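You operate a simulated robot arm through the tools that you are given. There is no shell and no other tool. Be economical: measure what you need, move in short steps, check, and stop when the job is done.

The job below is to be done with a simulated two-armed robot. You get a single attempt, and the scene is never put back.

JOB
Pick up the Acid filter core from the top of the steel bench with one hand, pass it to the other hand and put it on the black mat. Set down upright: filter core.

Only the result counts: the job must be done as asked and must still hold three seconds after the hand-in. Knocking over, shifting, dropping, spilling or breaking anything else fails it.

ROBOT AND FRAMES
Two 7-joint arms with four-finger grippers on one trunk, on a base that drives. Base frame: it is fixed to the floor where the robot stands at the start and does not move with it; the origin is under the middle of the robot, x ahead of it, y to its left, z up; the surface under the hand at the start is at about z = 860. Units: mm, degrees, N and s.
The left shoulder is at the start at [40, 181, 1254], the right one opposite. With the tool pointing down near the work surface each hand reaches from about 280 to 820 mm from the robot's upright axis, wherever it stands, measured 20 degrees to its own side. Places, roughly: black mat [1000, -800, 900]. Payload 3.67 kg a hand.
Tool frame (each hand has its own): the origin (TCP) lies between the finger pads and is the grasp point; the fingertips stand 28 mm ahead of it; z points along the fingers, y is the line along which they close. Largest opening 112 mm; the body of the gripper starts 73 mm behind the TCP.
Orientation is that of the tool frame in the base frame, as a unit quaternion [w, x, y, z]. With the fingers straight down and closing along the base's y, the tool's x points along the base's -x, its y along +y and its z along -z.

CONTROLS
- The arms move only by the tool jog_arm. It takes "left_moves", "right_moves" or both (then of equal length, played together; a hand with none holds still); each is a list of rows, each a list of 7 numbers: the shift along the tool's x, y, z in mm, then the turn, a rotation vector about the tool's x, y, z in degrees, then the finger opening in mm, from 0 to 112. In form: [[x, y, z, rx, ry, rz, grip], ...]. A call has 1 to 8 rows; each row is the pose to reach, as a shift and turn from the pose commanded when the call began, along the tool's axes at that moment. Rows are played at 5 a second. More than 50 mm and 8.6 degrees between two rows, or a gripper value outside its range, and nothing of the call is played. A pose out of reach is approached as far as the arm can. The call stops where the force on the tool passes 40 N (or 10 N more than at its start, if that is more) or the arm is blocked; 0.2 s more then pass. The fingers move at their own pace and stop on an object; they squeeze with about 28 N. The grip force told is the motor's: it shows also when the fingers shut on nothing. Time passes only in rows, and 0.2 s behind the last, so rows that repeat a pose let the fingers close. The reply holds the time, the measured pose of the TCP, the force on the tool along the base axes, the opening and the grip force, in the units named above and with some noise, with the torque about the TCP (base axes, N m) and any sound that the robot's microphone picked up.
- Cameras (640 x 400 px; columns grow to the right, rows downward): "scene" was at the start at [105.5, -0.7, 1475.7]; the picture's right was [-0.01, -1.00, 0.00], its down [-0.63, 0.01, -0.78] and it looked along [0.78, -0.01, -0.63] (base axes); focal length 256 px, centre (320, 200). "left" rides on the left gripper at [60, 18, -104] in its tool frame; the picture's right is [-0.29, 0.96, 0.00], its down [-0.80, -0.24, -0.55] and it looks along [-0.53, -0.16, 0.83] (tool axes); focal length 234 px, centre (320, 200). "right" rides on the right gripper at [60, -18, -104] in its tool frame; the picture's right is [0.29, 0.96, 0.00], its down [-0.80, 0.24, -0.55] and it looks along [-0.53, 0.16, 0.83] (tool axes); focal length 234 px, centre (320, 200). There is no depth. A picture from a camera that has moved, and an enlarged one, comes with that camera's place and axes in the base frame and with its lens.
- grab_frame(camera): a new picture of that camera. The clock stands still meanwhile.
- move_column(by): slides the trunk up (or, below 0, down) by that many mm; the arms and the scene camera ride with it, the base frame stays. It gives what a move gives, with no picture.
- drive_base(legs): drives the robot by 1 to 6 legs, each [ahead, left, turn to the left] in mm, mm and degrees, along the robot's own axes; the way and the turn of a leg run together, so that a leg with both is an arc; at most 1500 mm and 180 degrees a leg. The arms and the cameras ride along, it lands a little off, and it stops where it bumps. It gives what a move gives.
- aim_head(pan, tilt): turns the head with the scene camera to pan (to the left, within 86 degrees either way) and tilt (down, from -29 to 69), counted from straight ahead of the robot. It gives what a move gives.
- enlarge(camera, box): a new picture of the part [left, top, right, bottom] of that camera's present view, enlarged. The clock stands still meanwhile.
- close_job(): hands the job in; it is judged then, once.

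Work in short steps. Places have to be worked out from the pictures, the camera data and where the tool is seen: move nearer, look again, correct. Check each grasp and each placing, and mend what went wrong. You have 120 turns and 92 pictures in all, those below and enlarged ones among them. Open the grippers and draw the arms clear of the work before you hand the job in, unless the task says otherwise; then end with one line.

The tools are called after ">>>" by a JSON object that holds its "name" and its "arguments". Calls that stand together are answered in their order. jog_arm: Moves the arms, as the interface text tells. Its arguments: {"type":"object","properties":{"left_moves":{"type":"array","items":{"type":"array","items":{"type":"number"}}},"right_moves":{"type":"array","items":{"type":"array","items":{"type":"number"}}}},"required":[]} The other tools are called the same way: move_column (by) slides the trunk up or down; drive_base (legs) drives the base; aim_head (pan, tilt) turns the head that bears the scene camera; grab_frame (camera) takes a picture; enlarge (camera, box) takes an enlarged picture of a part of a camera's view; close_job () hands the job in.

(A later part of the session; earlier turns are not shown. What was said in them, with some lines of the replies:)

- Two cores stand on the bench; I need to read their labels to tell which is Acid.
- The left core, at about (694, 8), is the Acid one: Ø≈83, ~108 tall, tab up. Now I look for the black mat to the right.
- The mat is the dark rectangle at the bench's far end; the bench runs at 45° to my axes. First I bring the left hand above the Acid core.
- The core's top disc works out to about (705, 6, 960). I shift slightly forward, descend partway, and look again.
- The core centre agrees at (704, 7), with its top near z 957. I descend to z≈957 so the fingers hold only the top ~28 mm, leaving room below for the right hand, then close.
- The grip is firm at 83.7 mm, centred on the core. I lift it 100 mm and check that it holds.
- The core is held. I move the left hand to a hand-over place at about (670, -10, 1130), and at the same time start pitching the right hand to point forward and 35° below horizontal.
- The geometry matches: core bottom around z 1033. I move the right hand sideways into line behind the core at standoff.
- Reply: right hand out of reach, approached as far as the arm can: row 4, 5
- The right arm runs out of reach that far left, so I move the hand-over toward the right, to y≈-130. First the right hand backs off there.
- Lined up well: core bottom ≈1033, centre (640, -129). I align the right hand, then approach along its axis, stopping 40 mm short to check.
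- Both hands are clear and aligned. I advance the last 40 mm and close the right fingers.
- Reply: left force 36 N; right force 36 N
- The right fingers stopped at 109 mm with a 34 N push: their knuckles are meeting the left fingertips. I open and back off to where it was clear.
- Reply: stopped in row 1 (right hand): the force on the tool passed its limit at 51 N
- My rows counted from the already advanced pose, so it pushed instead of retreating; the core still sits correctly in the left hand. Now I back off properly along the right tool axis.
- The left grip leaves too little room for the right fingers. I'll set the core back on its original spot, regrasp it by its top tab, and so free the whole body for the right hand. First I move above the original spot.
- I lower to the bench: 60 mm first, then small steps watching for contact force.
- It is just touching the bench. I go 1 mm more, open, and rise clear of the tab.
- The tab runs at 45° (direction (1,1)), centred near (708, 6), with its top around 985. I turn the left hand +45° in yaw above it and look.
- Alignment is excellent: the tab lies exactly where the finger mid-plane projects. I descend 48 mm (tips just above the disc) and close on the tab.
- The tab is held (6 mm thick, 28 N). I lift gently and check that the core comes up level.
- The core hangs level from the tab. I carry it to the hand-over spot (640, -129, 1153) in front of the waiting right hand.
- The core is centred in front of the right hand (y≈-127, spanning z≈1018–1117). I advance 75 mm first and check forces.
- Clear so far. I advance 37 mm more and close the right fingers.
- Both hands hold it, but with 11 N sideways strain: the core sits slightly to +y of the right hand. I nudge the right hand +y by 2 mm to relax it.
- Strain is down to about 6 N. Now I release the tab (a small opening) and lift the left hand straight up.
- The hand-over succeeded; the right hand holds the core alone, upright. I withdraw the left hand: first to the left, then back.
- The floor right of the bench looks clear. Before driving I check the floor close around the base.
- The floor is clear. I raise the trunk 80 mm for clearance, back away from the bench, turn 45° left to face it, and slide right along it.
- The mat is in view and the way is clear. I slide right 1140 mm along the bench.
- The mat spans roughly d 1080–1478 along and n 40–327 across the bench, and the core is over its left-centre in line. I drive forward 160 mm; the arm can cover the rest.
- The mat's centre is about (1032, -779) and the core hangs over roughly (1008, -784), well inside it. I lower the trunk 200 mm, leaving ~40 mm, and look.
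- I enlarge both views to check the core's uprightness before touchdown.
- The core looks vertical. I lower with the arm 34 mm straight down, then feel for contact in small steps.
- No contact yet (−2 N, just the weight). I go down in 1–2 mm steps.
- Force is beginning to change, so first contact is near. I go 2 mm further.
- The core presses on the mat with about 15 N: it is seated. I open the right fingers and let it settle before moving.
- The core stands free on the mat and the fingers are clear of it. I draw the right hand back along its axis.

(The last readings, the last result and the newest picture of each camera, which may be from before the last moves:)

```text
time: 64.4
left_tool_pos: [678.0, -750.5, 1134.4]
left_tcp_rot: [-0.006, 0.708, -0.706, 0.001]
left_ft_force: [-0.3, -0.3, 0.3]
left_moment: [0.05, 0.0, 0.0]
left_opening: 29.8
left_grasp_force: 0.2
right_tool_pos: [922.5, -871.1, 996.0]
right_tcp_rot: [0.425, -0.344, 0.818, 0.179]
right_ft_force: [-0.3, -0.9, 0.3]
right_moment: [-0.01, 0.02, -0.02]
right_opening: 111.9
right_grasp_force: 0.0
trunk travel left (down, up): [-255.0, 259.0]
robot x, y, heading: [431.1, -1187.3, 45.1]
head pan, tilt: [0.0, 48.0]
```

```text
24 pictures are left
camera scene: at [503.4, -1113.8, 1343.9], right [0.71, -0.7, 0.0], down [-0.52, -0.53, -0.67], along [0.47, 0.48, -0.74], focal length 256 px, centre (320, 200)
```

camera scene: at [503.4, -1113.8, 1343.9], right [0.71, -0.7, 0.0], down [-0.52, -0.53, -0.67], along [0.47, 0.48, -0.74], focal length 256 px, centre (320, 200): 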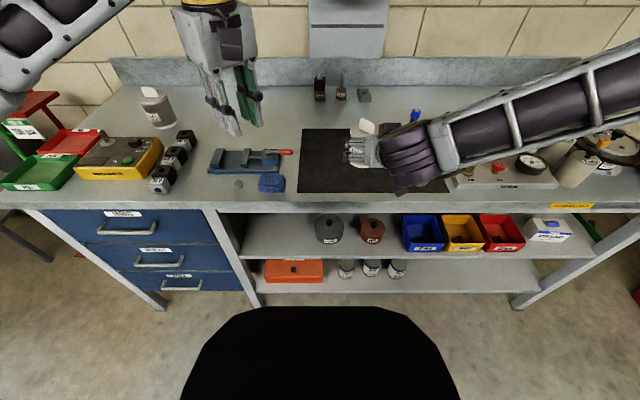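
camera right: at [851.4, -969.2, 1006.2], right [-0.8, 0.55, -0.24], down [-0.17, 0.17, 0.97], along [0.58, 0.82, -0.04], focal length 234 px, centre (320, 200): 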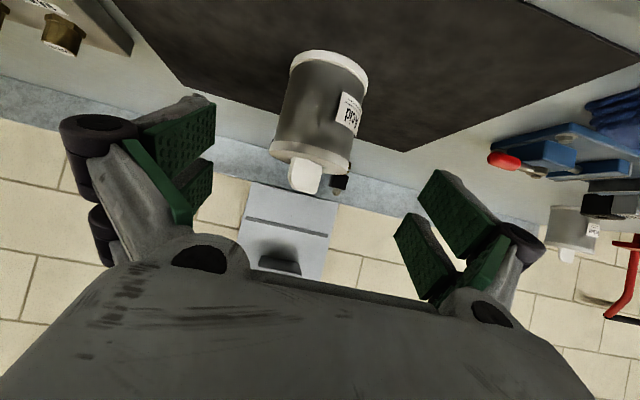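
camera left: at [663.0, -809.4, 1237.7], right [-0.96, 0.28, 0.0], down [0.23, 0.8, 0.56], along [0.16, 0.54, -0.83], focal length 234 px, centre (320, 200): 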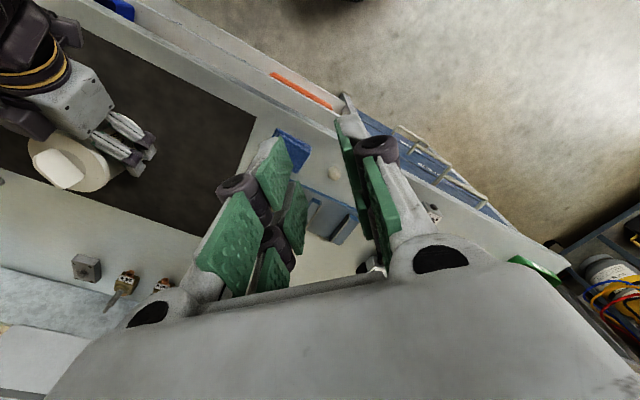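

The core stands upright on the mat. I raise the trunk and back the robot away, then take a last look.

>>> {"name": "move_column", "arguments": {"by": 150}}

>>> {"name": "drive_base", "arguments": {"legs": [[-300, 0, 0]]}}

>>> {"name": "jog_arm", "arguments": {"left_moves": [[0, 0, 0, 0, 0, 0, 80], [0, 0, 0, 0, 0, 0, 112]]}}

>>> {"name": "grab_frame", "arguments": {"camera": "scene"}}

>>> {"name": "grab_frame", "arguments": {"camera": "right"}}

```text
time: 66.2
left_tool_pos: [680.0, -750.1, 1283.7]
left_tcp_rot: [-0.003, 0.709, -0.705, 0.0]
left_ft_force: [-0.1, 0.2, 0.4]
left_moment: [0.0, 0.02, 0.01]
left_opening: 30.1
left_grasp_force: 0.0
right_tool_pos: [922.5, -871.2, 1145.8]
right_tcp_rot: [0.426, -0.344, 0.818, 0.179]
right_ft_force: [0.1, 0.1, 0.4]
right_moment: [-0.01, -0.01, -0.05]
right_opening: 112.1
right_grasp_force: 0.1
trunk travel left (down, up): [-405.0, 109.0]
robot x, y, heading: [437.3, -1181.8, 45.2]
head pan, tilt: [0.0, 48.0]
```

```text
time: 68.3
left_tool_pos: [470.3, -962.1, 1281.9]
left_tcp_rot: [-0.003, 0.708, -0.706, -0.001]
left_ft_force: [0.4, 1.0, 0.5]
left_moment: [-0.02, 0.02, 0.01]
left_opening: 30.2
left_grasp_force: 0.0
right_tool_pos: [712.3, -1082.2, 1145.1]
right_tcp_rot: [0.425, -0.343, 0.818, 0.178]
right_ft_force: [-0.5, -0.9, 0.1]
right_moment: [-0.01, -0.01, 0.01]
right_opening: 111.9
right_grasp_force: 0.0
trunk travel left (down, up): [-405.0, 109.0]
robot x, y, heading: [220.0, -1398.3, 45.1]
head pan, tilt: [0.0, 48.0]
```

```text
time: 68.9
left_tool_pos: [469.2, -962.3, 1283.3]
left_tcp_rot: [-0.004, 0.709, -0.705, 0.0]
left_ft_force: [0.2, 0.5, 0.1]
left_moment: [-0.02, -0.05, -0.01]
left_opening: 101.5
left_grasp_force: 0.1
right_tool_pos: [711.7, -1084.0, 1144.7]
right_tcp_rot: [0.426, -0.342, 0.818, 0.178]
right_ft_force: [-0.4, 0.0, 0.7]
right_moment: [0.0, 0.0, 0.0]
right_opening: 112.1
right_grasp_force: 0.1
trunk travel left (down, up): [-405.0, 109.0]
robot x, y, heading: [223.9, -1396.9, 45.1]
head pan, tilt: [0.0, 48.0]
```

```text
23 pictures are left
camera scene: at [292.8, -1326.0, 1493.2], right [0.71, -0.71, 0.0], down [-0.52, -0.53, -0.67], along [0.47, 0.47, -0.74], focal length 256 px, centre (320, 200)
```

scene: 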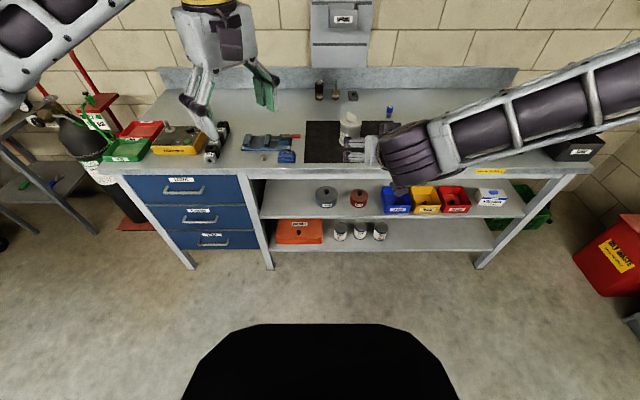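

```text
22 pictures are left
camera right: at [641.2, -1182.1, 1155.2], right [-0.8, 0.56, -0.24], down [-0.17, 0.17, 0.97], along [0.58, 0.81, -0.04], focal length 234 px, centre (320, 200)
```

right: 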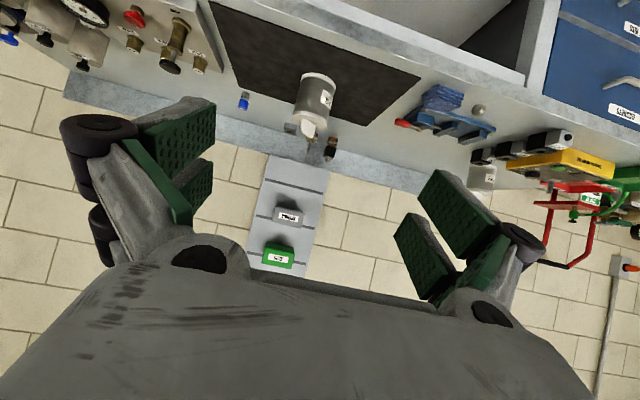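

The Acid core stands upright on the mat, both grippers are open and clear, and nothing else was disturbed. I hand the job in.

>>> {"name": "close_job", "arguments": {}}

```text
The job is handed in.
```

The Acid filter core was picked up with the left hand, passed to the right hand in the air and set upright on the black mat; both grippers are open and drawn clear.
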